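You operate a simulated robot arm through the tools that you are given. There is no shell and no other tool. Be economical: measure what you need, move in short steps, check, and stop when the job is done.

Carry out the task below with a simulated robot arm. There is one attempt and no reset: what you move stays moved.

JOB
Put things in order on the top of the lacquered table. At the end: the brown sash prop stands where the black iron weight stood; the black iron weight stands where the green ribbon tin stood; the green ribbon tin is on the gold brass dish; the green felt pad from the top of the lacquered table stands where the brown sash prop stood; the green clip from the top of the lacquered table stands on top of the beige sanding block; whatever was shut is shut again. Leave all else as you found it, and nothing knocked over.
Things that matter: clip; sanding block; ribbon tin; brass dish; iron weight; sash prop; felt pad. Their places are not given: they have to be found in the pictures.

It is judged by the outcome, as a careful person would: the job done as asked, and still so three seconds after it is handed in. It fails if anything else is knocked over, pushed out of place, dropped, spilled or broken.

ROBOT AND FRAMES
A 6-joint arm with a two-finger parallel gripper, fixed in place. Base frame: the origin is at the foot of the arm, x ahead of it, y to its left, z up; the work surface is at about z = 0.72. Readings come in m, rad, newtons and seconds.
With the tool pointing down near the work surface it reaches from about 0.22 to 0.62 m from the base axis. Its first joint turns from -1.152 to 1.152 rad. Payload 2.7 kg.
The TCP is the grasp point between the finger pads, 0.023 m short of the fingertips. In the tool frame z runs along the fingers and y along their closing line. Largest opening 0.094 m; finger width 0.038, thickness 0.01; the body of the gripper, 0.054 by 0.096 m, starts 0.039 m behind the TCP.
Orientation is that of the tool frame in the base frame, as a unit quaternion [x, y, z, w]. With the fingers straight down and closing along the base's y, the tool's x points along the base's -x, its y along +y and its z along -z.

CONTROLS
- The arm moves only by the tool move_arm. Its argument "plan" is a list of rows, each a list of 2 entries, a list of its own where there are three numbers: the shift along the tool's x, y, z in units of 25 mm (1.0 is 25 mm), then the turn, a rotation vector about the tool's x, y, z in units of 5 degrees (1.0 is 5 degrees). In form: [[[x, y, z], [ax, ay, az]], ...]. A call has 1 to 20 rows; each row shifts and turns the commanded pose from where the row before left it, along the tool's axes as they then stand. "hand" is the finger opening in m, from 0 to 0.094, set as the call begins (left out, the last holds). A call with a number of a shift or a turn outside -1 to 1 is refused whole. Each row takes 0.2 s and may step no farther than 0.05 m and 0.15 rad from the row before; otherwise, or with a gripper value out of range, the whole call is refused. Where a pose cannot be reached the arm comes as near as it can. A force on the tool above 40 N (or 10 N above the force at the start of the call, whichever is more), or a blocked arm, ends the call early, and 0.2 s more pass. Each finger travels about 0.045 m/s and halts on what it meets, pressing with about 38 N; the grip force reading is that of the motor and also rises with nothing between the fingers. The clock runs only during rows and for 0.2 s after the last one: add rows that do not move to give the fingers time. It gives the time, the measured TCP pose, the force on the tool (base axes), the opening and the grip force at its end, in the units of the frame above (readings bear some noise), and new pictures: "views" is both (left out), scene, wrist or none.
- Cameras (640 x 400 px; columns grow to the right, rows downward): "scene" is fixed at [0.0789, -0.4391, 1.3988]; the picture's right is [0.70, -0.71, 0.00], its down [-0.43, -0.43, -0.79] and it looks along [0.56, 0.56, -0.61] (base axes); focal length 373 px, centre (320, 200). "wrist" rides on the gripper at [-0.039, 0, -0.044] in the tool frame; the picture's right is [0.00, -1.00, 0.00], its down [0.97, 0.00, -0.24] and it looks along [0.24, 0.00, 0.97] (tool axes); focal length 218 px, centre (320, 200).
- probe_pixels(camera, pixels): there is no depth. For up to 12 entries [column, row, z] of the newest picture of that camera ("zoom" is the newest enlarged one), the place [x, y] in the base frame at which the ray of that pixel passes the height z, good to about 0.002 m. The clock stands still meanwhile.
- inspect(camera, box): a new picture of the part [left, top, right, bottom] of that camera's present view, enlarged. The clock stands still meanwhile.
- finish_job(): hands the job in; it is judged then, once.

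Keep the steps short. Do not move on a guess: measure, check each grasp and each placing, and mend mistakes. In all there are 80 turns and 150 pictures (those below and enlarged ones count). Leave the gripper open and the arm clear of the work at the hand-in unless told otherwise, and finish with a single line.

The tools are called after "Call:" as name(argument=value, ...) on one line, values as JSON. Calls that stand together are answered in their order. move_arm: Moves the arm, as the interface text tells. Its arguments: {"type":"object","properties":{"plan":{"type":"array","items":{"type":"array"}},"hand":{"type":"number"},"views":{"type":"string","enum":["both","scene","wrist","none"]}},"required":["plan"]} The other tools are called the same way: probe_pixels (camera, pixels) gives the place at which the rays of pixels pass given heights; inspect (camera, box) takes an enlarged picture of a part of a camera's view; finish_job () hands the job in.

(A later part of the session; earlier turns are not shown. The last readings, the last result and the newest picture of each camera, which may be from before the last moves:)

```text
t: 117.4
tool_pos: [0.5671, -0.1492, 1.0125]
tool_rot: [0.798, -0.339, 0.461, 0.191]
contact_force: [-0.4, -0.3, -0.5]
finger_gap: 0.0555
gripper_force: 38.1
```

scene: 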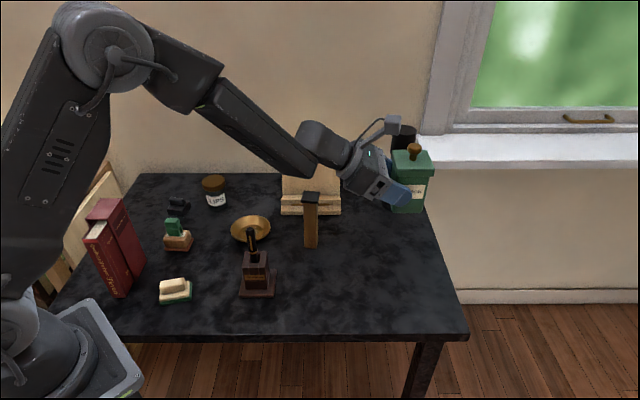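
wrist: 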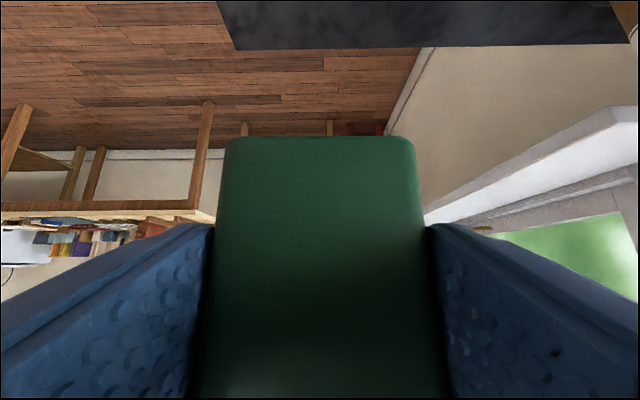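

Tin held. Carrying it toward the dish with a synchronised heading turn (−46° → −5°).

Call:
move_arm(plan=[[[-0.418, -0.405, -0.724], [0.444, 0, -0.256]], [[-0.409, -0.442, -0.708], [0.444, 0, -0.256]], [[-0.399, -0.477, -0.69], [0.444, 0, -0.256]], [[-0.388, -0.512, -0.671], [0.444, 0, -0.256]], [[-0.376, -0.545, -0.65], [0.444, 0, -0.256]], [[-0.363, -0.579, -0.629], [0.444, 0, -0.256]], [[-0.35, -0.611, -0.605], [0.444, 0, -0.256]], [[-0.336, -0.641, -0.581], [0.444, 0, -0.256]], [[0, 0, 0], [0, 0, 0]]], views="none")

Call:
move_arm(plan=[[[-0.321, -0.671, -0.556], [0.444, 0, -0.256]], [[-0.306, -0.699, -0.53], [0.444, 0, -0.256]], [[-0.29, -0.725, -0.501], [0.444, 0, -0.256]], [[-0.273, -0.751, -0.473], [0.444, 0, -0.256]], [[-0.257, -0.774, -0.444], [0.444, 0, -0.256]], [[-0.239, -0.796, -0.413], [0.444, 0, -0.256]], [[-0.221, -0.817, -0.382], [0.444, 0, -0.256]], [[-0.202, -0.836, -0.349], [0.444, 0, -0.256]], [[0, 0, 0], [0, 0, 0]]], views="both")

```text
t: 119.4
tool_pos: [0.5099, 0.0296, 1.0117]
tool_rot: [0.844, -0.192, 0.489, 0.105]
contact_force: [0.1, -0.2, -1.1]
finger_gap: 0.0556
gripper_force: 38.1
```

```text
t: 121.4
tool_pos: [0.4519, 0.2019, 1.0149]
tool_rot: [0.864, -0.037, 0.501, 0.016]
contact_force: [0.5, 0.1, -0.8]
finger_gap: 0.0555
gripper_force: 37.8
```

scene: 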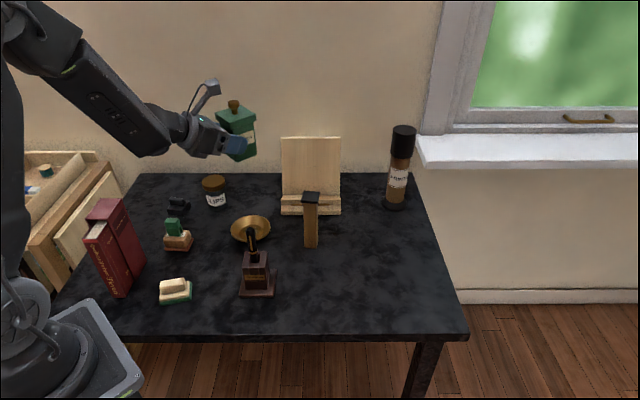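
wrist: 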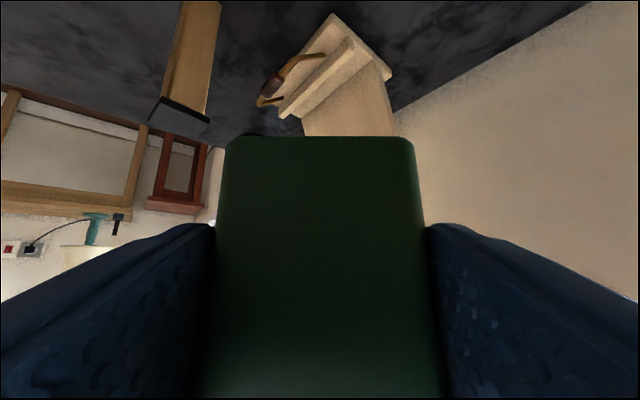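

Good. I check the dish centre from the scene view before lowering.

Call:
inspect(camera="scene", box=[215, 200, 285, 260])

Call:
move_arm(plan=[[[-0.824, -0.023, 0.484], [0, 0, 0]], [[-0.824, -0.023, 0.484], [0, 0, 0]], [[-0.824, -0.023, 0.484], [0, 0, 0]], [[-0.824, -0.023, 0.484], [0, 0, 0]], [[-0.824, -0.023, 0.484], [0, 0, 0]], [[-0.824, -0.023, 0.484], [0, 0, 0]], [[-0.824, -0.023, 0.484], [0, 0, 0]], [[0, 0, 0], [0, 0, 0]]], views="both")

```text
6.67 times, centred on (250, 230) of scene
```

zoom: 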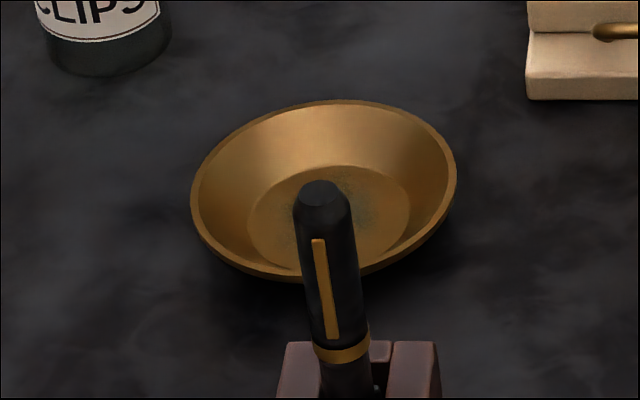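

```text
t: 123.2
tool_pos: [0.4526, 0.2094, 0.8452]
tool_rot: [0.864, -0.038, 0.502, 0.016]
contact_force: [-0.1, 0.6, -1.2]
finger_gap: 0.0554
gripper_force: 38.0
```

scene: 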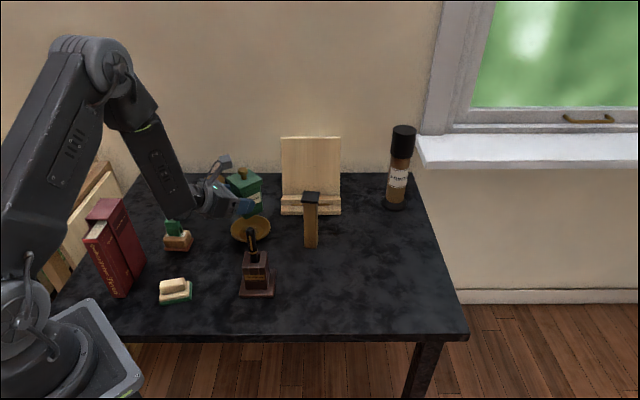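
wrist: 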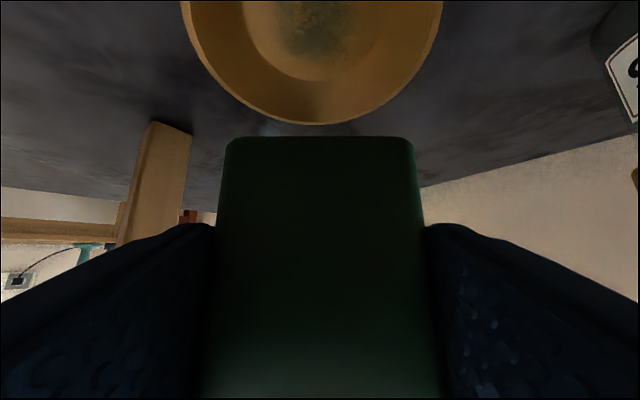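

Call:
probe_pixels(camera="scene", pixels=[[251.2, 232.3, 0.725], [251.2, 232.3, 0.73], [250.5, 228.5, 0.75], [250.5, 228.5, 0.755], [230.8, 228, 0.75], [270.2, 226.5, 0.75]])

Call:
inspect(camera="wrist", box=[160, 0, 480, 200])

Call:
inspect(camera="scene", box=[190, 140, 300, 260])

```text
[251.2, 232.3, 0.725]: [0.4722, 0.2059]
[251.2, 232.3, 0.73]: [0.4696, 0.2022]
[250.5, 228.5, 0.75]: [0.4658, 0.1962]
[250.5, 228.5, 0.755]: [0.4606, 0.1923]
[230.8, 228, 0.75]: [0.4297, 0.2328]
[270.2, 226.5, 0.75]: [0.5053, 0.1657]
```

```text
2.00 times, centred on (320, 100) of wrist
```

zoom: 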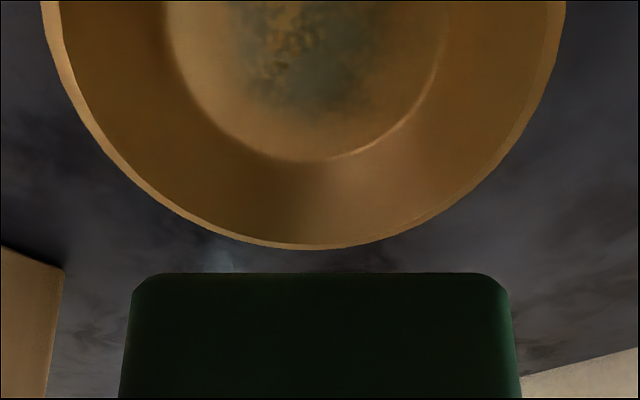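

```text
3.33 times, centred on (245, 200) of scene
```

zoom: 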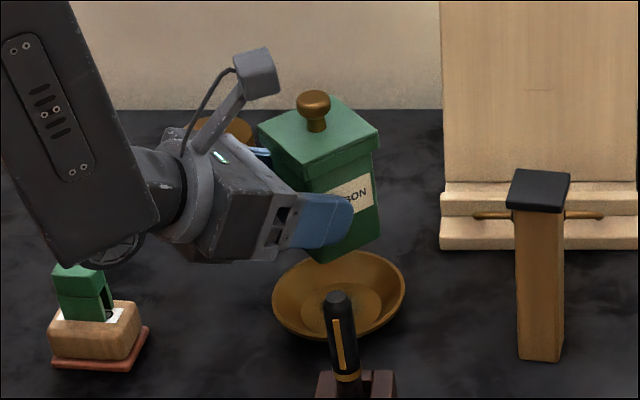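

Dish ≈ (0.474, 0.204); tin now ≈ (0.476, 0.207). Small lateral correction and lowering nearly to the dish floor.

Call:
move_arm(plan=[[[-0.547, 0.03, 0.2925], [0, 0, 0]], [[-0.547, 0.03, 0.2925], [0, 0, 0]], [[-0.547, 0.03, 0.2925], [0, 0, 0]], [[-0.547, 0.03, 0.2925], [0, 0, 0]], [[0, 0, 0], [0, 0, 0]]], views="wrist")

Call:
inspect(camera="scene", box=[190, 160, 300, 260])

```text
t: 124.4
tool_pos: [0.4521, 0.2055, 0.7839]
tool_rot: [0.864, -0.037, 0.501, 0.016]
contact_force: [0.0, -0.4, -1.2]
finger_gap: 0.0553
gripper_force: 38.1
```

wrist: 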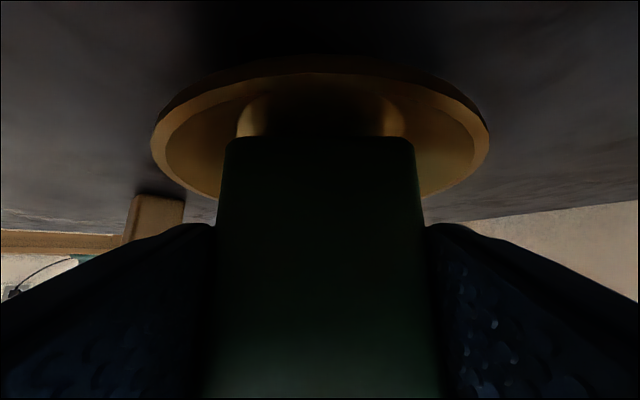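

```text
4.00 times, centred on (245, 210) of scene
```

zoom: 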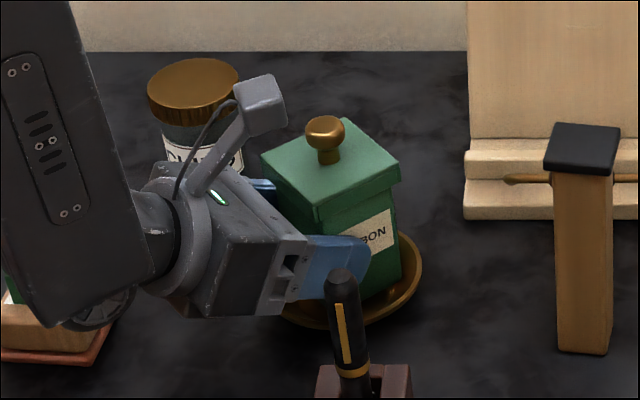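

Well centred in the dish (rim cols 152–488, tin 222–412). Lowering in 2 mm steps until contact.

Call:
move_arm(plan=[[[-0.069, 0, 0.04], [0, 0, 0]], [[-0.069, 0, 0.04], [0, 0, 0]], [[-0.069, 0, 0.04], [0, 0, 0]], [[-0.069, 0, 0.04], [0, 0, 0]], [[0, 0, 0], [0, 0, 0]]], views="none")

```text
t: 125.6
tool_pos: [0.4543, 0.2064, 0.7777]
tool_rot: [0.863, -0.039, 0.504, 0.017]
contact_force: [-3.1, -5.9, 23.2]
finger_gap: 0.0558
gripper_force: 37.9
```

Contact at z≈0.777 (23 N). Easing up about 1.5 mm, then looking.

Call:
move_arm(plan=[[[0.05, 0, -0.03], [0, 0, 0]], [[0, 0, 0], [0, 0, 0]]], views="wrist")

Call:
inspect(camera="scene", box=[220, 180, 290, 250])

```text
t: 126.2
tool_pos: [0.4519, 0.2064, 0.7798]
tool_rot: [0.864, -0.038, 0.502, 0.016]
contact_force: [6.8, -0.6, 11.2]
finger_gap: 0.0558
gripper_force: 37.5
```

wrist: 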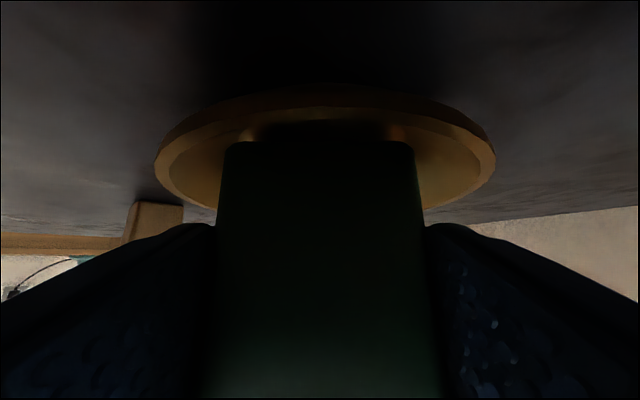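

```text
5.71 times, centred on (255, 215) of scene
```

zoom: 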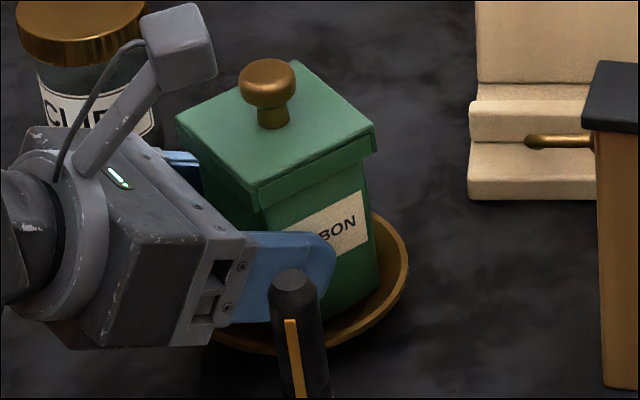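

There's a +x side force: the tin's near edge leans on the dish wall. I lift 3 mm, shift 3 mm forward, and lower again gently.

Call:
move_arm(plan=[[[0.104, 0, -0.06], [0, 0, 0]], [[0.06, 0, 0.104], [0, 0, 0]], [[0, 0, 0], [0, 0, 0]]], views="none")

Call:
move_arm(plan=[[[-0.052, 0, 0.03], [0, 0, 0]], [[-0.052, 0, 0.03], [0, 0, 0]], [[0, 0, 0], [0, 0, 0]]], views="wrist")

```text
t: 127.0
tool_pos: [0.454, 0.2053, 0.7812]
tool_rot: [0.865, -0.038, 0.5, 0.017]
contact_force: [-0.2, -0.3, -1.2]
finger_gap: 0.0556
gripper_force: 37.4
```

```text
t: 127.8
tool_pos: [0.4545, 0.2056, 0.7804]
tool_rot: [0.863, -0.038, 0.504, 0.016]
contact_force: [-6.3, -3.3, 15.5]
finger_gap: 0.0557
gripper_force: 37.8
```

wrist: 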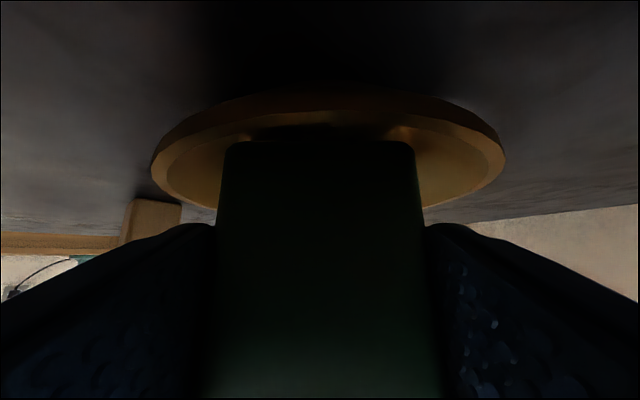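

Now the reverse; the centre lies between, and slightly to the right (+y). Correcting by −1.5 mm x, +2.5 mm y.

Call:
move_arm(plan=[[[0.087, 0, -0.05], [0, 0, 0]], [[-0.03, -0.1, -0.052], [0, 0, 0]], [[0, 0, 0], [0, 0, 0]]], views="none")

Call:
move_arm(plan=[[[-0.052, 0, 0.03], [0, 0, 0]], [[-0.052, 0, 0.03], [0, 0, 0]], [[0, 0, 0], [0, 0, 0]]], views="both")

Call:
inspect(camera="scene", box=[210, 180, 300, 260])

```text
t: 128.6
tool_pos: [0.452, 0.2085, 0.7815]
tool_rot: [0.865, -0.038, 0.5, 0.017]
contact_force: [0.1, 0.5, -0.9]
finger_gap: 0.0555
gripper_force: 37.8
```

```text
t: 129.4
tool_pos: [0.4564, 0.2095, 0.7792]
tool_rot: [0.863, -0.038, 0.503, 0.016]
contact_force: [-7.4, -2.6, 16.0]
finger_gap: 0.0553
gripper_force: 37.4
```

scene: 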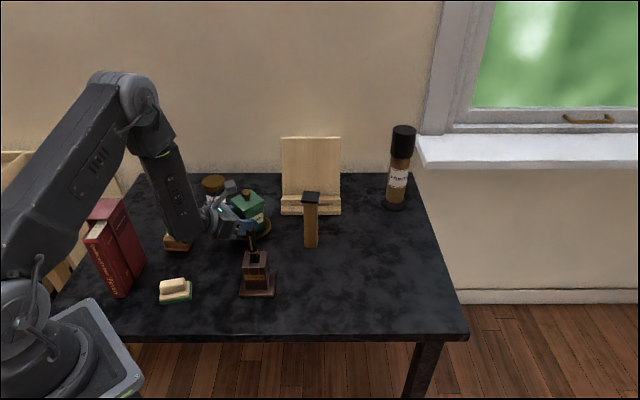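
wrist: 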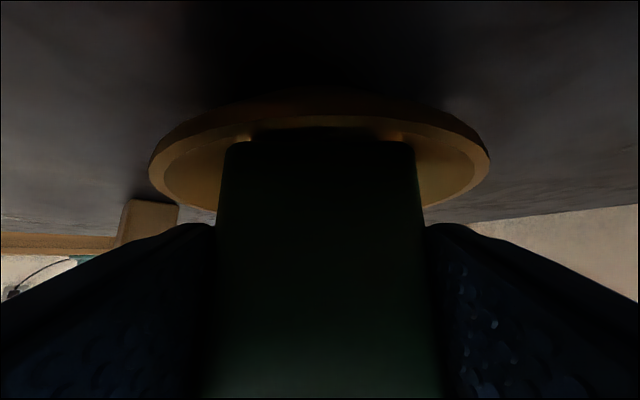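

```text
5.00 times, centred on (255, 220) of scene
```

zoom: 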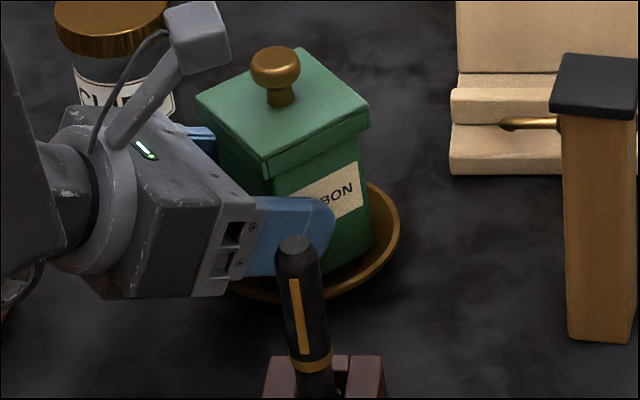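

Contact height is repeatable (~0.780) and the tin is centred: it's on the dish floor. Easing the pressure, then opening.

Call:
move_arm(plan=[[[0.05, 0, -0.029], [0, 0, 0]], [[0, 0, 0], [0, 0, 0]]], views="none")

Call:
move_arm(plan=[[[0, 0, 0], [0, 0, 0]], [[0, 0, 0], [0, 0, 0]], [[0, 0, 0], [0, 0, 0]]], hand=0.08, views="both")

Call:
inspect(camera="scene", box=[210, 180, 300, 260])

```text
t: 130.0
tool_pos: [0.4533, 0.2091, 0.7789]
tool_rot: [0.864, -0.038, 0.501, 0.017]
contact_force: [3.1, 1.1, 3.3]
finger_gap: 0.0555
gripper_force: 37.7
```

```text
t: 130.8
tool_pos: [0.454, 0.2081, 0.7796]
tool_rot: [0.864, -0.038, 0.502, 0.017]
contact_force: [0.4, 0.3, 0.7]
finger_gap: 0.08
gripper_force: 0.0
```

scene: 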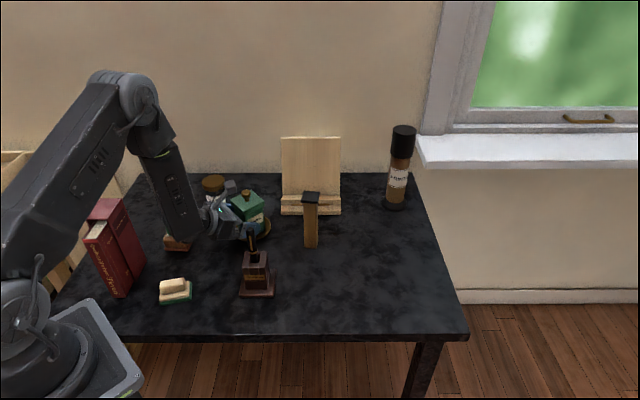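
wrist: 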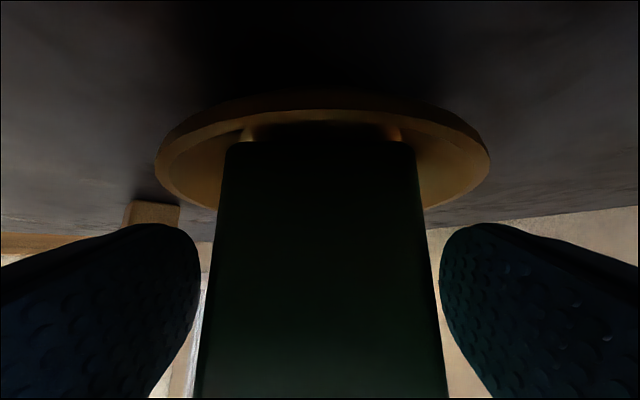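

```text
5.00 times, centred on (255, 220) of scene
```

zoom: 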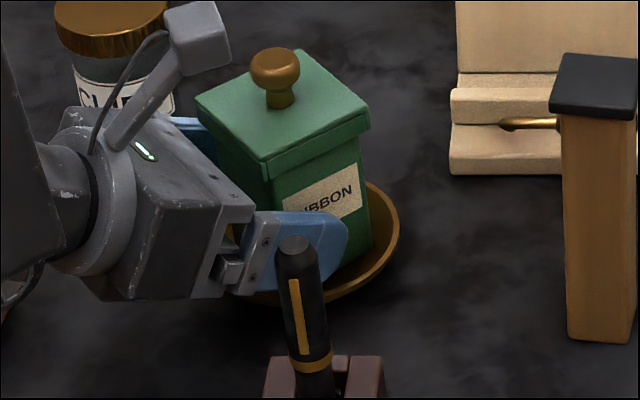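

The tin stands upright in the dish, lid on. Opening fully and rising straight up.

Call:
move_arm(plan=[[[0, 0, 0], [0, 0, 0]], [[0, 0, 0], [0, 0, 0]], [[0.35, 0, -0.2], [0, 0, 0]], [[0.866, 0, -0.5], [0, 0, 0]], [[0.866, 0, -0.5], [0, 0, 0]], [[0.866, 0, -0.5], [0, 0, 0]], [[0.866, 0, -0.5], [0, 0, 0]], [[0.866, 0, -0.5], [0, 0, 0]], [[0.866, 0, -0.5], [0, 0, 0]], [[0.866, 0, -0.5], [0, 0, 0]], [[0.866, 0, -0.5], [0, 0, 0]], [[0.866, 0, -0.5], [0, 0, 0]], [[0, 0, 0], [0, 0, 0]]], hand=0.094, views="scene")

Call:
move_arm(plan=[[[0, 0, 0], [0, 0, 1]], [[0, 0, 0], [0, 0, 1]], [[0, 0, 0], [0, 0, 1]], [[0, 0, 0], [0, 0, 1]], [[0, 0, 0], [0, 0, 1]], [[0, 0, 0], [0, 0, 1]], [[0, 0, 0], [0, 0, 1]], [[0, 0, 0], [0, 0, 1]], [[0, 0, 0], [0, 0, 1]], [[0, 0, 0], [0, 0, 1]], [[0, 0, 0], [0, 0, 1]], [[0, 0, 0], [0, 0, 1]], [[0, 0, 0], [0, 0, 1]], [[0, 0, 0], [0, 0, 1]], [[0, 0, 0], [0, 0, 1]], [[0, 0, 0], [0, 0, 1]], [[0, 0, 0], [0, 0, 1]], [[0, 0, 0], [0, 0, 1]]], views="none")

Call:
move_arm(plan=[[[0, 0, 0], [0, 0, 1]], [[0, 0, 0], [0, 0, 1]], [[0, 0, 0], [0, 0, 1]], [[0, 0, 0], [0, 0, 1]], [[0, 0, 0], [0, 0, 1]], [[0, 0, 0], [0, 0, 1]], [[0, 0, 0], [0, 0, 1]], [[0, 0, 0], [0, 0, 1]], [[0, 0, 0], [0, 0, 1]], [[0, 0, 0], [0, 0, 1]], [[0, 0, 0], [0, 0, 1]], [[0, 0, 0], [0, 0, 1]], [[0, 0, 0], [0, 0, 1]], [[0, 0, 0], [0, 0, 1]], [[0, 0, 0], [0, 0, 1]], [[0, 0, 0], [0, 0, 1]], [[0, 0, 0], [0, 0, 1]], [[0, 0, 0], [0, 0, 1]], [[0, 0, 0], [0, 0, 0]]], views="none")

Call:
move_arm(plan=[[[0, 0, 0], [0, 1, 0]], [[0, 0, 0], [0, 1, 0]], [[0, 0, 0], [0, 1, 0]], [[0, 0, 0], [0, 1, 0]], [[0, 0, 0], [0, 1, 0]], [[0, 0, 0], [0, 1, 0]], [[0, 0, 0], [0, 1, 0]], [[0, 0, 0], [0, 1, 0]], [[0, 0, 0], [0, 1, 0]], [[0, 0, 0], [0, 1, 0]], [[0, 0, 0], [0, 1, 0]], [[0, 0, 0], [0, 1, 0]], [[0, 0, 0], [0, 0, 0]]], views="both")

```text
t: 133.6
tool_pos: [0.4516, 0.2075, 1.0154]
tool_rot: [0.865, -0.038, 0.501, 0.017]
contact_force: [-0.2, 0.8, -1.0]
finger_gap: 0.0939
gripper_force: 0.1
```

scene: 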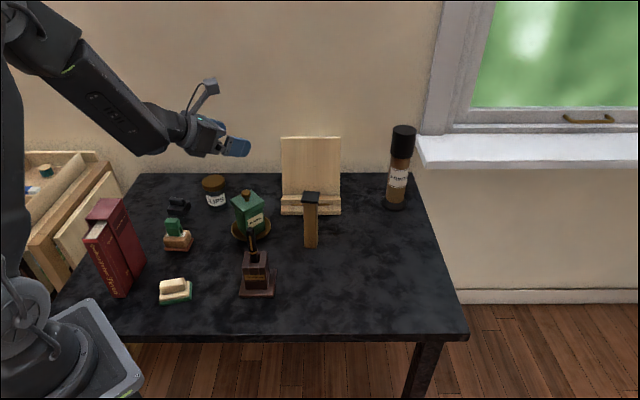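

```text
t: 137.4
tool_pos: [0.4533, 0.2072, 1.0114]
tool_rot: [-0.583, 0.639, -0.366, 0.343]
contact_force: [1.4, -0.7, -0.6]
finger_gap: 0.0944
gripper_force: 0.1
```

```text
t: 141.4
tool_pos: [0.452, 0.2069, 1.0135]
tool_rot: [0.039, 0.864, -0.017, 0.501]
contact_force: [0.7, 0.0, -0.8]
finger_gap: 0.0943
gripper_force: 0.0
```

```text
t: 144.2
tool_pos: [0.4525, 0.2076, 1.0136]
tool_rot: [0.042, 0.999, 0.004, 0.002]
contact_force: [-0.6, -0.7, 0.4]
finger_gap: 0.0942
gripper_force: 0.1
```

scene: 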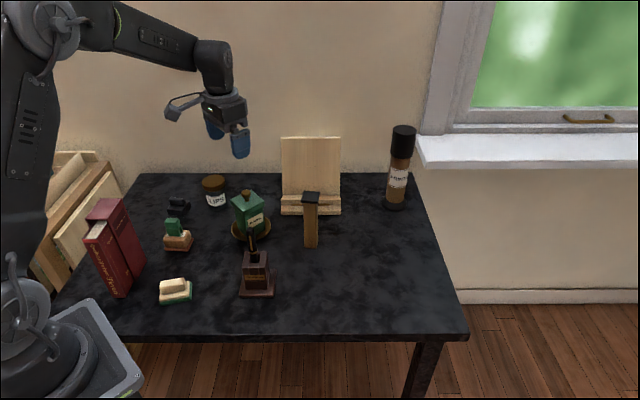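
wrist: 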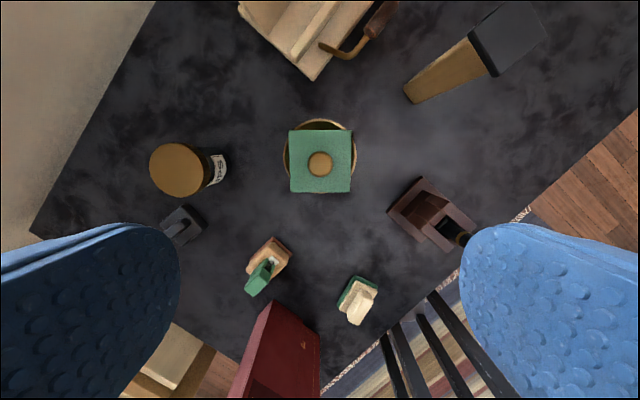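

Tin and dish are done. Next the weight: moving over it, turning to heading 34°.

Call:
move_arm(plan=[[[0.369, 0.961, 0], [0, 0, 0]], [[0.369, 0.961, 0], [0, 0, 0]], [[0.369, 0.961, 0], [0, 0, 0]], [[0.369, 0.961, 0.4], [0, 0, 0]], [[0.369, 0.961, 0.4], [0, 0, 0]], [[0.369, 0.961, 0.4], [0, 0, 0]], [[0.369, 0.961, 0.4], [0, 0, 0]], [[0.369, 0.961, 0.4], [0, 0, 0]], [[0.369, 0.961, 0.4], [0, 0, 0]], [[0, 0, 0.4], [0, 0, -0.97]], [[0, 0, 0.4], [0, 0, -0.97]], [[0, 0, 0.4], [0, 0, -0.97]], [[0, 0, 0.4], [0, 0, -0.97]], [[0, 0, 0], [0, 0, -0.97]], [[0, 0, 0], [0, 0, -0.97]], [[0, 0, 0], [0, 0, -0.97]], [[0, 0, 0], [0, 0, -0.97]], [[0, 0, 0], [0, 0, 0]]], hand=0.07, views="wrist")

Call:
inspect(camera="wrist", box=[240, 120, 400, 240])

```text
t: 148.0
tool_pos: [0.3885, 0.429, 0.914]
tool_rot: [-0.294, 0.956, 0.004, 0.003]
contact_force: [-0.5, 0.1, 0.2]
finger_gap: 0.0699
gripper_force: 0.0
```

wrist: 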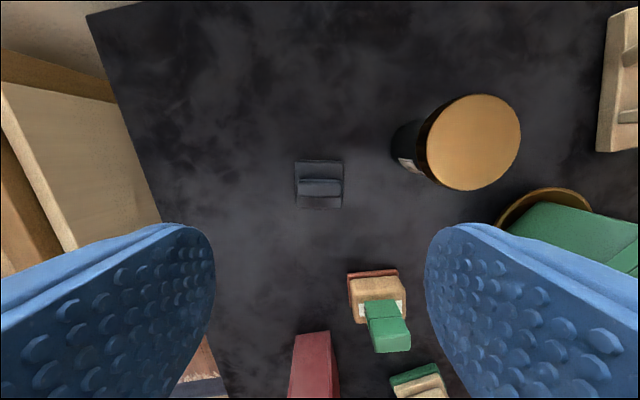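

```text
3.33 times, centred on (320, 180) of wrist
```

zoom: 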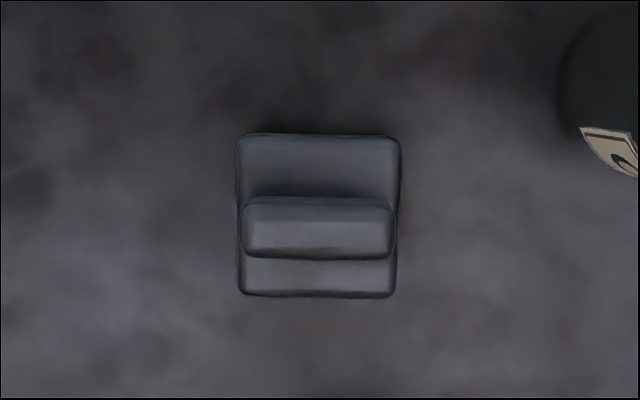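

Call:
probe_pixels(camera="zoom", pixels=[[318, 216, 0.735], [236, 133, 0.735], [402, 133, 0.735], [398, 298, 0.735], [240, 295, 0.735]])

```text
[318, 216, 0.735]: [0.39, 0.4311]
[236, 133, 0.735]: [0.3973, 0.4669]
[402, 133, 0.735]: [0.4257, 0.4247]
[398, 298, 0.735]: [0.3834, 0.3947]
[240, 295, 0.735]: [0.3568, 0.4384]
```

Weight centre (0.389, 0.4305), aligned. Descending to z≈0.746 around the plate.

Call:
move_arm(plan=[[[-0.05, 0.03, 0.95], [0, 0, 0]], [[0, 0, 0.95], [0, 0, 0]], [[0, 0, 0.95], [0, 0, 0]], [[0, 0, 0.95], [0, 0, 0]], [[0, 0, 0.95], [0, 0, 0]], [[0, 0, 0.95], [0, 0, 0]], [[0, 0, 0.9], [0, 0, 0]], [[0, 0, 0], [0, 0, 0]]], views="wrist")

```text
t: 149.8
tool_pos: [0.39, 0.433, 0.7495]
tool_rot: [-0.293, 0.956, 0.004, 0.003]
contact_force: [-0.1, 0.0, -0.1]
finger_gap: 0.0701
gripper_force: 0.0
```

wrist: 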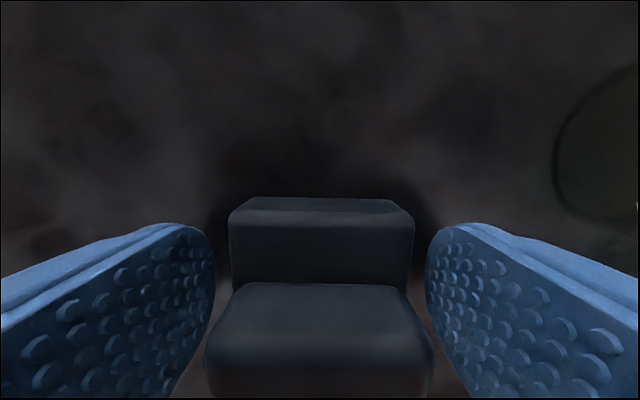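

Call:
move_arm(plan=[[[0.05, 0, 0.13], [0, 0, 0]], [[0, 0, 0], [0, 0, 0]], [[0, 0, 0], [0, 0, 0]], [[0, 0, 0], [0, 0, 0]]], hand=0.0, views="none")

Call:
move_arm(plan=[[[0, 0, -0.3], [0, 0, 0]], [[0, 0, -0.5], [0, 0, 0]], [[0, 0, -1], [0, 0, 0]], [[0, 0, -1], [0, 0, 0]], [[0, 0, -1], [0, 0, 0]], [[0, 0, -1], [0, 0, 0]], [[0, 0, -1], [0, 0, 0]], [[0, 0, -1], [0, 0, 0]], [[0, 0, -1], [0, 0, 0]], [[0, 0, -1], [0, 0, 0]], [[0, 0, 0], [0, 0, 0]]], views="wrist")

```text
t: 150.8
tool_pos: [0.3893, 0.4322, 0.7467]
tool_rot: [-0.293, 0.956, 0.003, 0.004]
contact_force: [1.7, -0.2, 4.6]
finger_gap: 0.0497
gripper_force: 37.9
```

```text
t: 153.2
tool_pos: [0.387, 0.4308, 0.9673]
tool_rot: [-0.292, 0.956, 0.004, 0.004]
contact_force: [-0.9, -0.3, -3.7]
finger_gap: 0.0497
gripper_force: 38.1
```

wrist: 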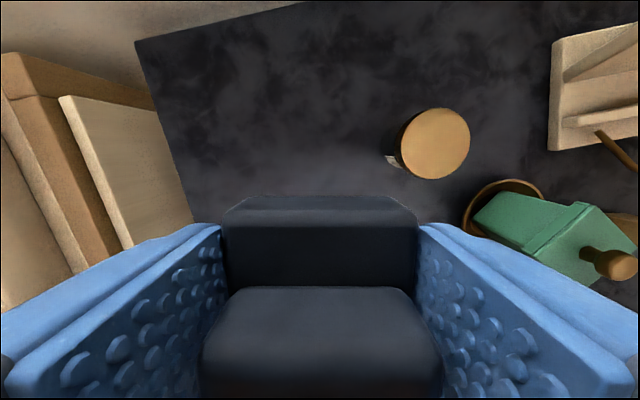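

Weight gripped (49.7 mm) and lifted. Carrying it to the tin's original spot (0.5995, −0.160).

Call:
move_arm(plan=[[[0.247, -0.975, 0], [0, 0, 0]], [[0.247, -0.975, 0], [0, 0, 0]], [[0.247, -0.975, 0], [0, 0, 0]], [[0.247, -0.975, 0], [0, 0, 0]], [[0.247, -0.975, 0], [0, 0, 0]], [[0.247, -0.975, 0], [0, 0, 0]], [[0.247, -0.975, 0], [0, 0, 0]], [[0.247, -0.975, 0], [0, 0, 0]], [[0.247, -0.975, 0], [0, 0, 0]], [[0.247, -0.975, 0], [0, 0, 0]], [[0.247, -0.975, 0], [0, 0, 0]], [[0.247, -0.975, 0], [0, 0, 0]], [[0.247, -0.975, 0], [0, 0, 0]], [[0.247, -0.975, 0], [0, 0, 0]], [[0.247, -0.975, 0], [0, 0, 0]], [[0.247, -0.975, 0], [0, 0, 0]], [[0.247, -0.975, 0], [0, 0, 0]], [[0.247, -0.975, 0], [0, 0, 0]], [[0.247, -0.975, 0], [0, 0, 0]], [[0.247, -0.975, 0], [0, 0, 0]]], views="none")

Call:
move_arm(plan=[[[0.247, -0.975, 0], [0, 0, 0]], [[0.247, -0.975, 0], [0, 0, 0]], [[0.247, -0.975, 0], [0, 0, 0]], [[0.247, -0.975, 0], [0, 0, 0]], [[0.247, -0.975, 0], [0, 0, 0]], [[0, 0, 0.9], [0, 0, 0]], [[0, 0, 0.9], [0, 0, 0]], [[0, 0, 0.9], [0, 0, 0]], [[0, 0, 0.9], [0, 0, 0]], [[0, 0, 0.9], [0, 0, 0]], [[0, 0, 0.9], [0, 0, 0]], [[0, 0, 0.9], [0, 0, 0]], [[0, 0, 0], [0, 0, 0]]], views="both")

```text
t: 157.4
tool_pos: [0.5563, -0.0433, 0.9622]
tool_rot: [-0.292, 0.956, 0.004, 0.004]
contact_force: [0.2, -1.3, -3.2]
finger_gap: 0.0496
gripper_force: 38.0
```

```text
t: 160.2
tool_pos: [0.6014, -0.1592, 0.8046]
tool_rot: [-0.293, 0.956, 0.004, 0.004]
contact_force: [-0.1, 0.2, -4.1]
finger_gap: 0.0499
gripper_force: 37.6
```

scene: 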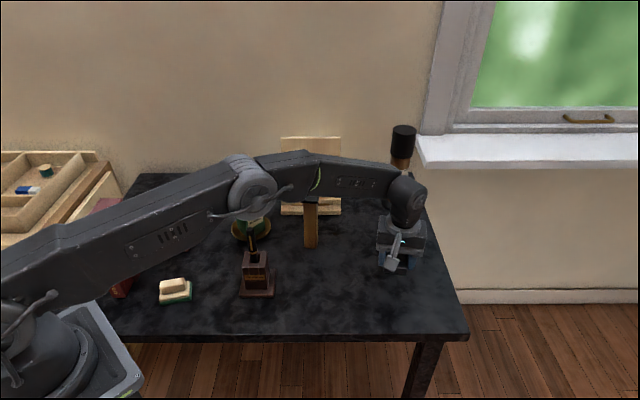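
wrist: 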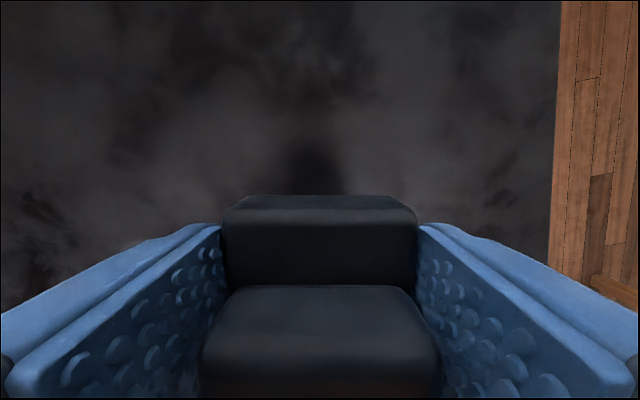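

In place above the spot. Lowering.

Call:
move_arm(plan=[[[0.08, 0, 0.7], [0, 0, 0]], [[0, 0, 0.7], [0, 0, 0]], [[0, 0, 0.5], [0, 0, 0]], [[0, 0, 0.2], [0, 0, 0]], [[0, 0, 0.1], [0, 0, 0]], [[0, 0, 0], [0, 0, 0]]], views="none")

```text
t: 161.6
tool_pos: [0.6008, -0.1615, 0.7502]
tool_rot: [-0.292, 0.956, 0.004, 0.003]
contact_force: [-0.8, 0.5, -4.0]
finger_gap: 0.0498
gripper_force: 37.7
```

Call:
move_arm(plan=[[[0.04, 0, 0.06], [0, 0, 0]], [[0, 0, 0.06], [0, 0, 0]], [[0, 0, 0], [0, 0, 0]]], views="none")

```text
t: 162.4
tool_pos: [0.6, -0.1625, 0.7457]
tool_rot: [-0.292, 0.956, 0.004, 0.003]
contact_force: [0.2, -0.8, -3.9]
finger_gap: 0.0497
gripper_force: 37.8
```

Call:
move_arm(plan=[[[0, 0.03, 0.05], [0, 0, 0]], [[0, 0, 0], [0, 0, 0]]], views="none")

```text
t: 163.0
tool_pos: [0.5994, -0.1628, 0.7471]
tool_rot: [-0.292, 0.956, 0.003, 0.004]
contact_force: [-1.7, -0.7, 1.5]
finger_gap: 0.05
gripper_force: 37.6
```

Force turned positive: weight is on the table. Opening to 70 mm and rising.

Call:
move_arm(plan=[[[0, 0, 0], [0, 0, 0]], [[0, 0, 0], [0, 0, 0]], [[0, 0, 0], [0, 0, 0]], [[0, 0, -0.5], [0, 0, 0]], [[0, 0, -1], [0, 0, 0]], [[0, 0, -1], [0, 0, 0]], [[0, 0, -1], [0, 0, 0]], [[0, 0, -1], [0, 0, 0]], [[0, 0, -1], [0, 0, 0]], [[0, 0, -1], [0, 0, 0]], [[0, 0, -1], [0, 0, 0]], [[0, 0, -1], [0, 0, 0]], [[0, 0, -1], [0, 0, 0]], [[0, 0, 0], [0, 0, 0]]], hand=0.07, views="both")

Call:
inspect(camera="scene", box=[280, 170, 430, 310])

```text
t: 166.0
tool_pos: [0.5958, -0.1596, 0.9837]
tool_rot: [-0.292, 0.957, 0.004, 0.003]
contact_force: [-0.8, 0.3, 0.4]
finger_gap: 0.0701
gripper_force: 0.1
```

scene: 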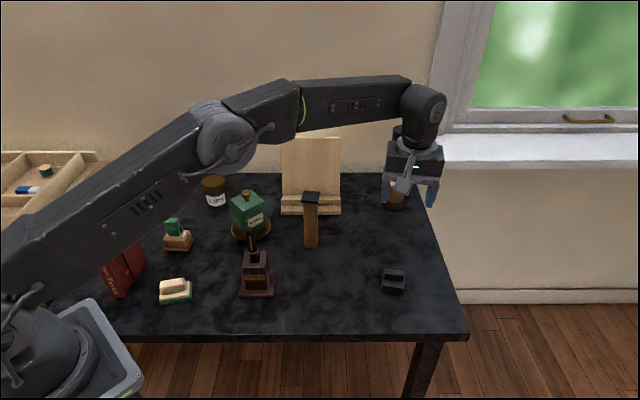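
wrist: 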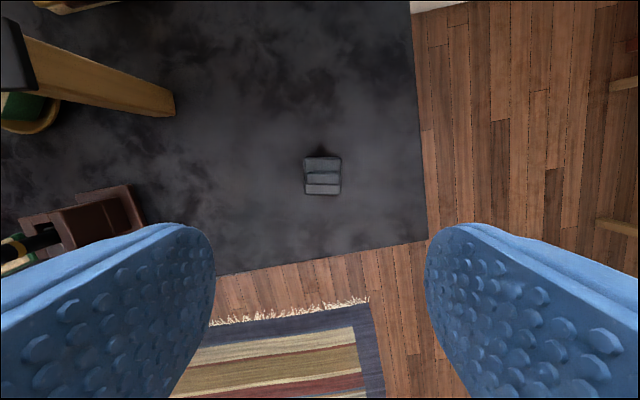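

```text
2.86 times, centred on (355, 240) of scene
```

zoom: 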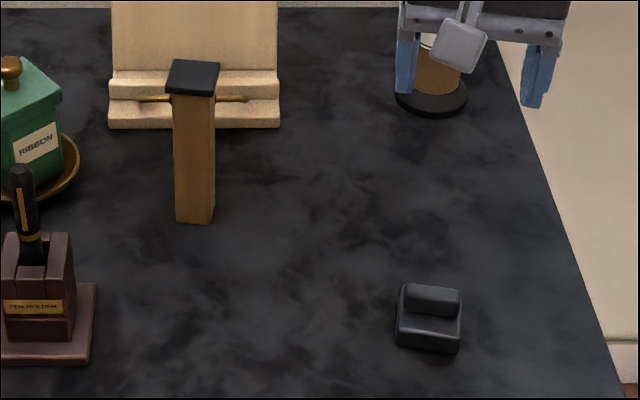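

Weight stands at the tin's spot. Now the prop: moving so the wrist camera is right above it.

Call:
move_arm(plan=[[[-0.222, 0.911, -0.1], [0, 0, 0]], [[-0.222, 0.911, -0.1], [0, 0, 0]], [[-0.222, 0.911, -0.1], [0, 0, 0]], [[-0.222, 0.911, -0.1], [0, 0, 0]], [[-0.222, 0.911, -0.1], [0, 0, 0]], [[-0.222, 0.911, -0.1], [0, 0, 0]], [[-0.222, 0.911, -0.1], [0, 0, 0]], [[-0.222, 0.911, -0.1], [0, 0, 0]], [[-0.222, 0.911, -0.1], [0, 0, 0]], [[0, 0, 0], [0, 0, 0]]], views="wrist")

Call:
inspect(camera="wrist", box=[230, 50, 410, 230])

Call:
inspect(camera="scene", box=[280, 180, 350, 260])

```text
t: 168.2
tool_pos: [0.5248, 0.0346, 1.0069]
tool_rot: [-0.292, 0.956, 0.003, 0.003]
contact_force: [-0.2, 0.0, -0.3]
finger_gap: 0.0699
gripper_force: 0.1
```

wrist: 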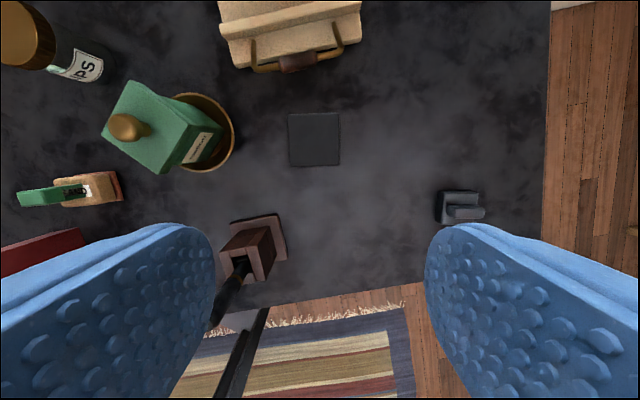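

```text
2.22 times, centred on (320, 140) of wrist
```

zoom: 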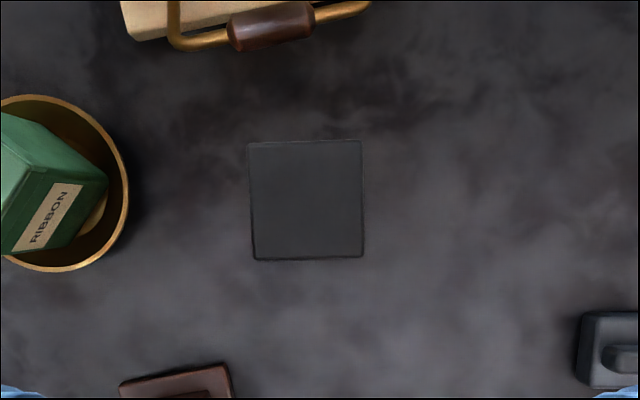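

```text
5.00 times, centred on (315, 220) of scene
```

zoom: 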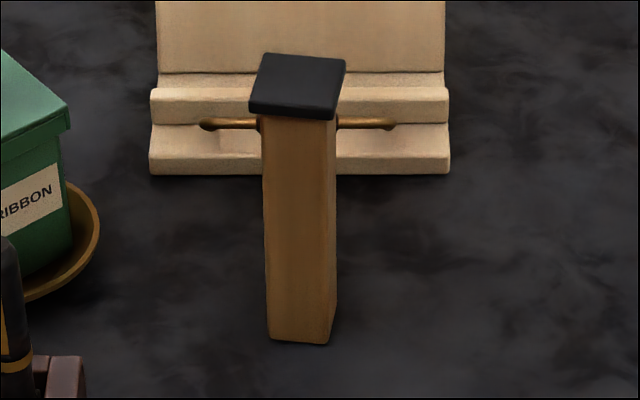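

Call:
probe_pixels(camera="zoom", pixels=[[269, 338, 0.72], [330, 344, 0.72], [336, 300, 0.72], [298, 85, 0.87], [298, 85, 0.89], [268, 55, 0.88], [345, 62, 0.88], [334, 112, 0.88], [250, 105, 0.88]])

Call:
probe_pixels(camera="wrist", pixels=[[313.7, 140, 0.86], [313.7, 140, 0.88], [313.7, 140, 0.9], [288, 114.3, 0.88], [338.5, 113, 0.88], [339.4, 165.6, 0.88], [290.6, 166.6, 0.88]])

```text
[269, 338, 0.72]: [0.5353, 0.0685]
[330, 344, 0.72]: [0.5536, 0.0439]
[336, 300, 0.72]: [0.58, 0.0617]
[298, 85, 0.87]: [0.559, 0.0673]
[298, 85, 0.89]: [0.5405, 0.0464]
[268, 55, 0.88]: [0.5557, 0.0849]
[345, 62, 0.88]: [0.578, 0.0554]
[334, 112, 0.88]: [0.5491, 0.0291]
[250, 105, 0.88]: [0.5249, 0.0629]
```

```text
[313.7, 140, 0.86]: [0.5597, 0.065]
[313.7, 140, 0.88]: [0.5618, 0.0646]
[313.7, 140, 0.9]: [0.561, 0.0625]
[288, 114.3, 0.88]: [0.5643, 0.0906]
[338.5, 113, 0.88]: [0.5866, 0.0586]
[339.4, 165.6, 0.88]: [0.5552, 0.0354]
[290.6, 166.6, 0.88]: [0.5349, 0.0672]
```

Prop: centre (0.557, 0.065), 31 mm square shaft, ~38 mm black cap, top ≈0.872. I'll grip it by the cap with the palm just above it: move over it, turn −1.5°, and go down to z≈0.87 first.

Call:
move_arm(plan=[[[-0.9, 0.13, 0], [0, 0, -0.3]], [[-0.87, 0.13, 0], [0, 0, 0]], [[0, 0, 0.9], [0, 0, 0]], [[0, 0, 0.9], [0, 0, 0]], [[0, 0, 0.9], [0, 0, 0]], [[0, 0, 0.9], [0, 0, 0]], [[0, 0, 0.9], [0, 0, 0]], [[0, 0, 0.9], [0, 0, 0]], [[0, 0, 0], [0, 0, 0]]], views="both")

Call:
inspect(camera="scene", box=[270, 150, 370, 260])

```text
t: 170.2
tool_pos: [0.5584, 0.0667, 0.8728]
tool_rot: [-0.306, 0.952, 0.005, 0.004]
contact_force: [-0.1, 0.7, 0.1]
finger_gap: 0.0697
gripper_force: 0.0
```

scene: 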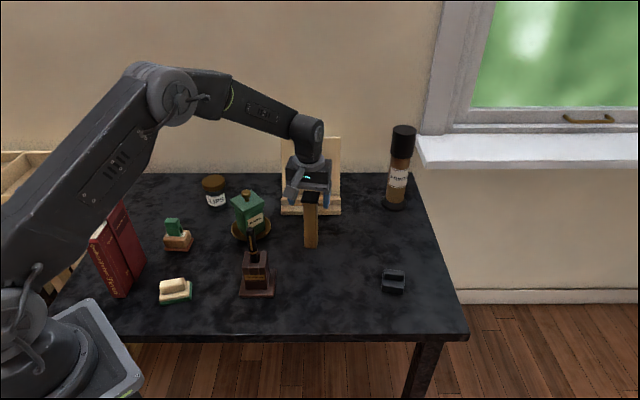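
wrist: 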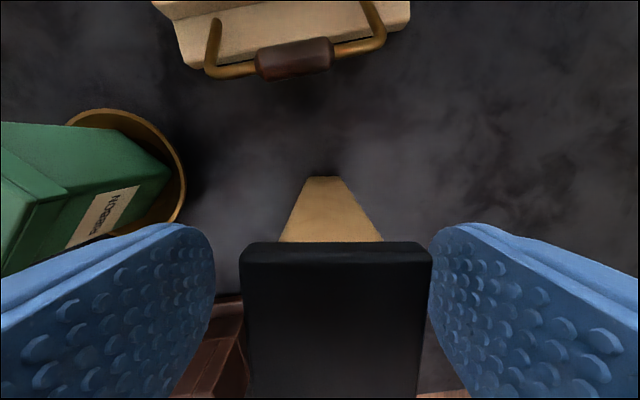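

```text
3.64 times, centred on (320, 205) of scene
```

zoom: 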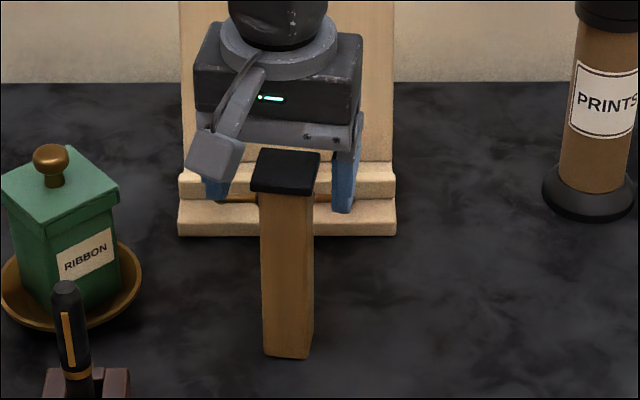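

Cap is 15 px right of centre (~3.5 mm). Correcting and lowering to z≈0.840.

Call:
move_arm(plan=[[[0, -0.14, 0.4], [0, 0, 0]], [[0, 0, 0.45], [0, 0, 0]], [[0, 0, 0.45], [0, 0, 0]], [[0, 0, 0], [0, 0, 0]]], views="none")

Call:
move_arm(plan=[[[0, 0, 0], [0, 0, 0]], [[0, 0, 0], [0, 0, 0]], [[0, 0, 0], [0, 0, 0]], [[0, 0, 0], [0, 0, 0]]], hand=0.0, views="wrist")

Call:
inspect(camera="scene", box=[270, 150, 370, 260])

```text
t: 171.2
tool_pos: [0.5602, 0.0621, 0.8404]
tool_rot: [-0.304, 0.953, 0.004, 0.003]
contact_force: [-0.5, -0.9, -0.1]
finger_gap: 0.0701
gripper_force: 0.1
```

```text
t: 172.2
tool_pos: [0.5606, 0.0638, 0.8399]
tool_rot: [-0.305, 0.952, 0.004, 0.003]
contact_force: [0.6, 0.5, -0.7]
finger_gap: 0.0317
gripper_force: 37.5
```

wrist: 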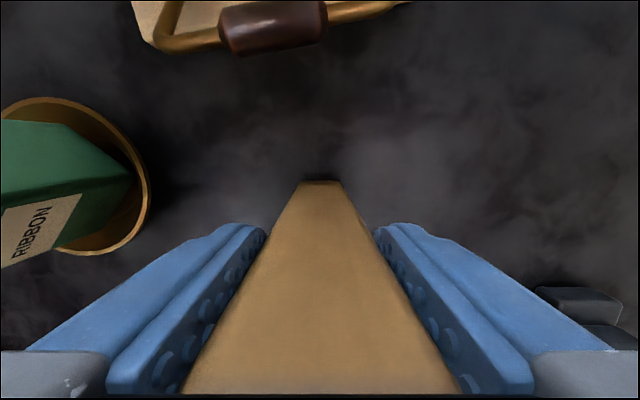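

```text
3.64 times, centred on (320, 205) of scene
```

zoom: 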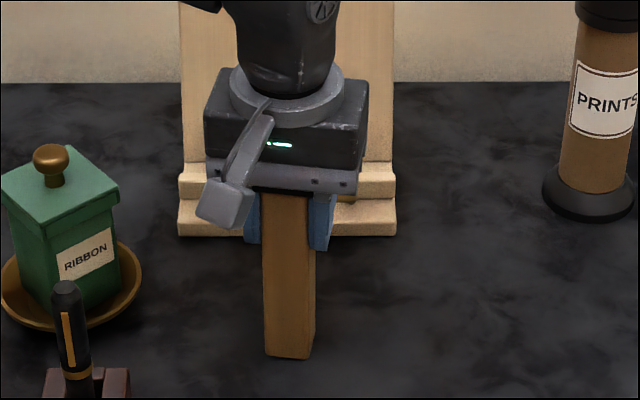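

The fingers closed on the shaft itself (31.7 mm), under the cap – a firm grip. Lifting 19 cm.

Call:
move_arm(plan=[[[0, 0, -0.3], [0, 0, 0]], [[0, 0, -0.5], [0, 0, 0]], [[0, 0, -1], [0, 0, 0]], [[0, 0, -1], [0, 0, 0]], [[0, 0, -1], [0, 0, 0]], [[0, 0, -1], [0, 0, 0]], [[0, 0, -1], [0, 0, 0]], [[0, 0, -1], [0, 0, 0]], [[0, 0, -0.9], [0, 0, 0]], [[0, 0, 0], [0, 0, 0]]], views="scene")

```text
t: 174.4
tool_pos: [0.5576, 0.0629, 1.0343]
tool_rot: [-0.306, 0.952, 0.004, 0.003]
contact_force: [0.2, 0.2, -1.7]
finger_gap: 0.0317
gripper_force: 38.1
```

scene: 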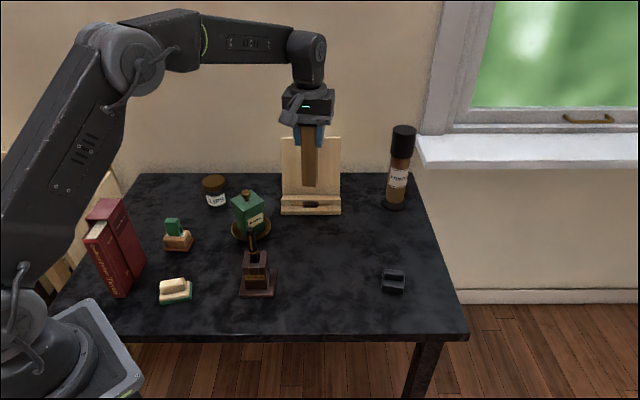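

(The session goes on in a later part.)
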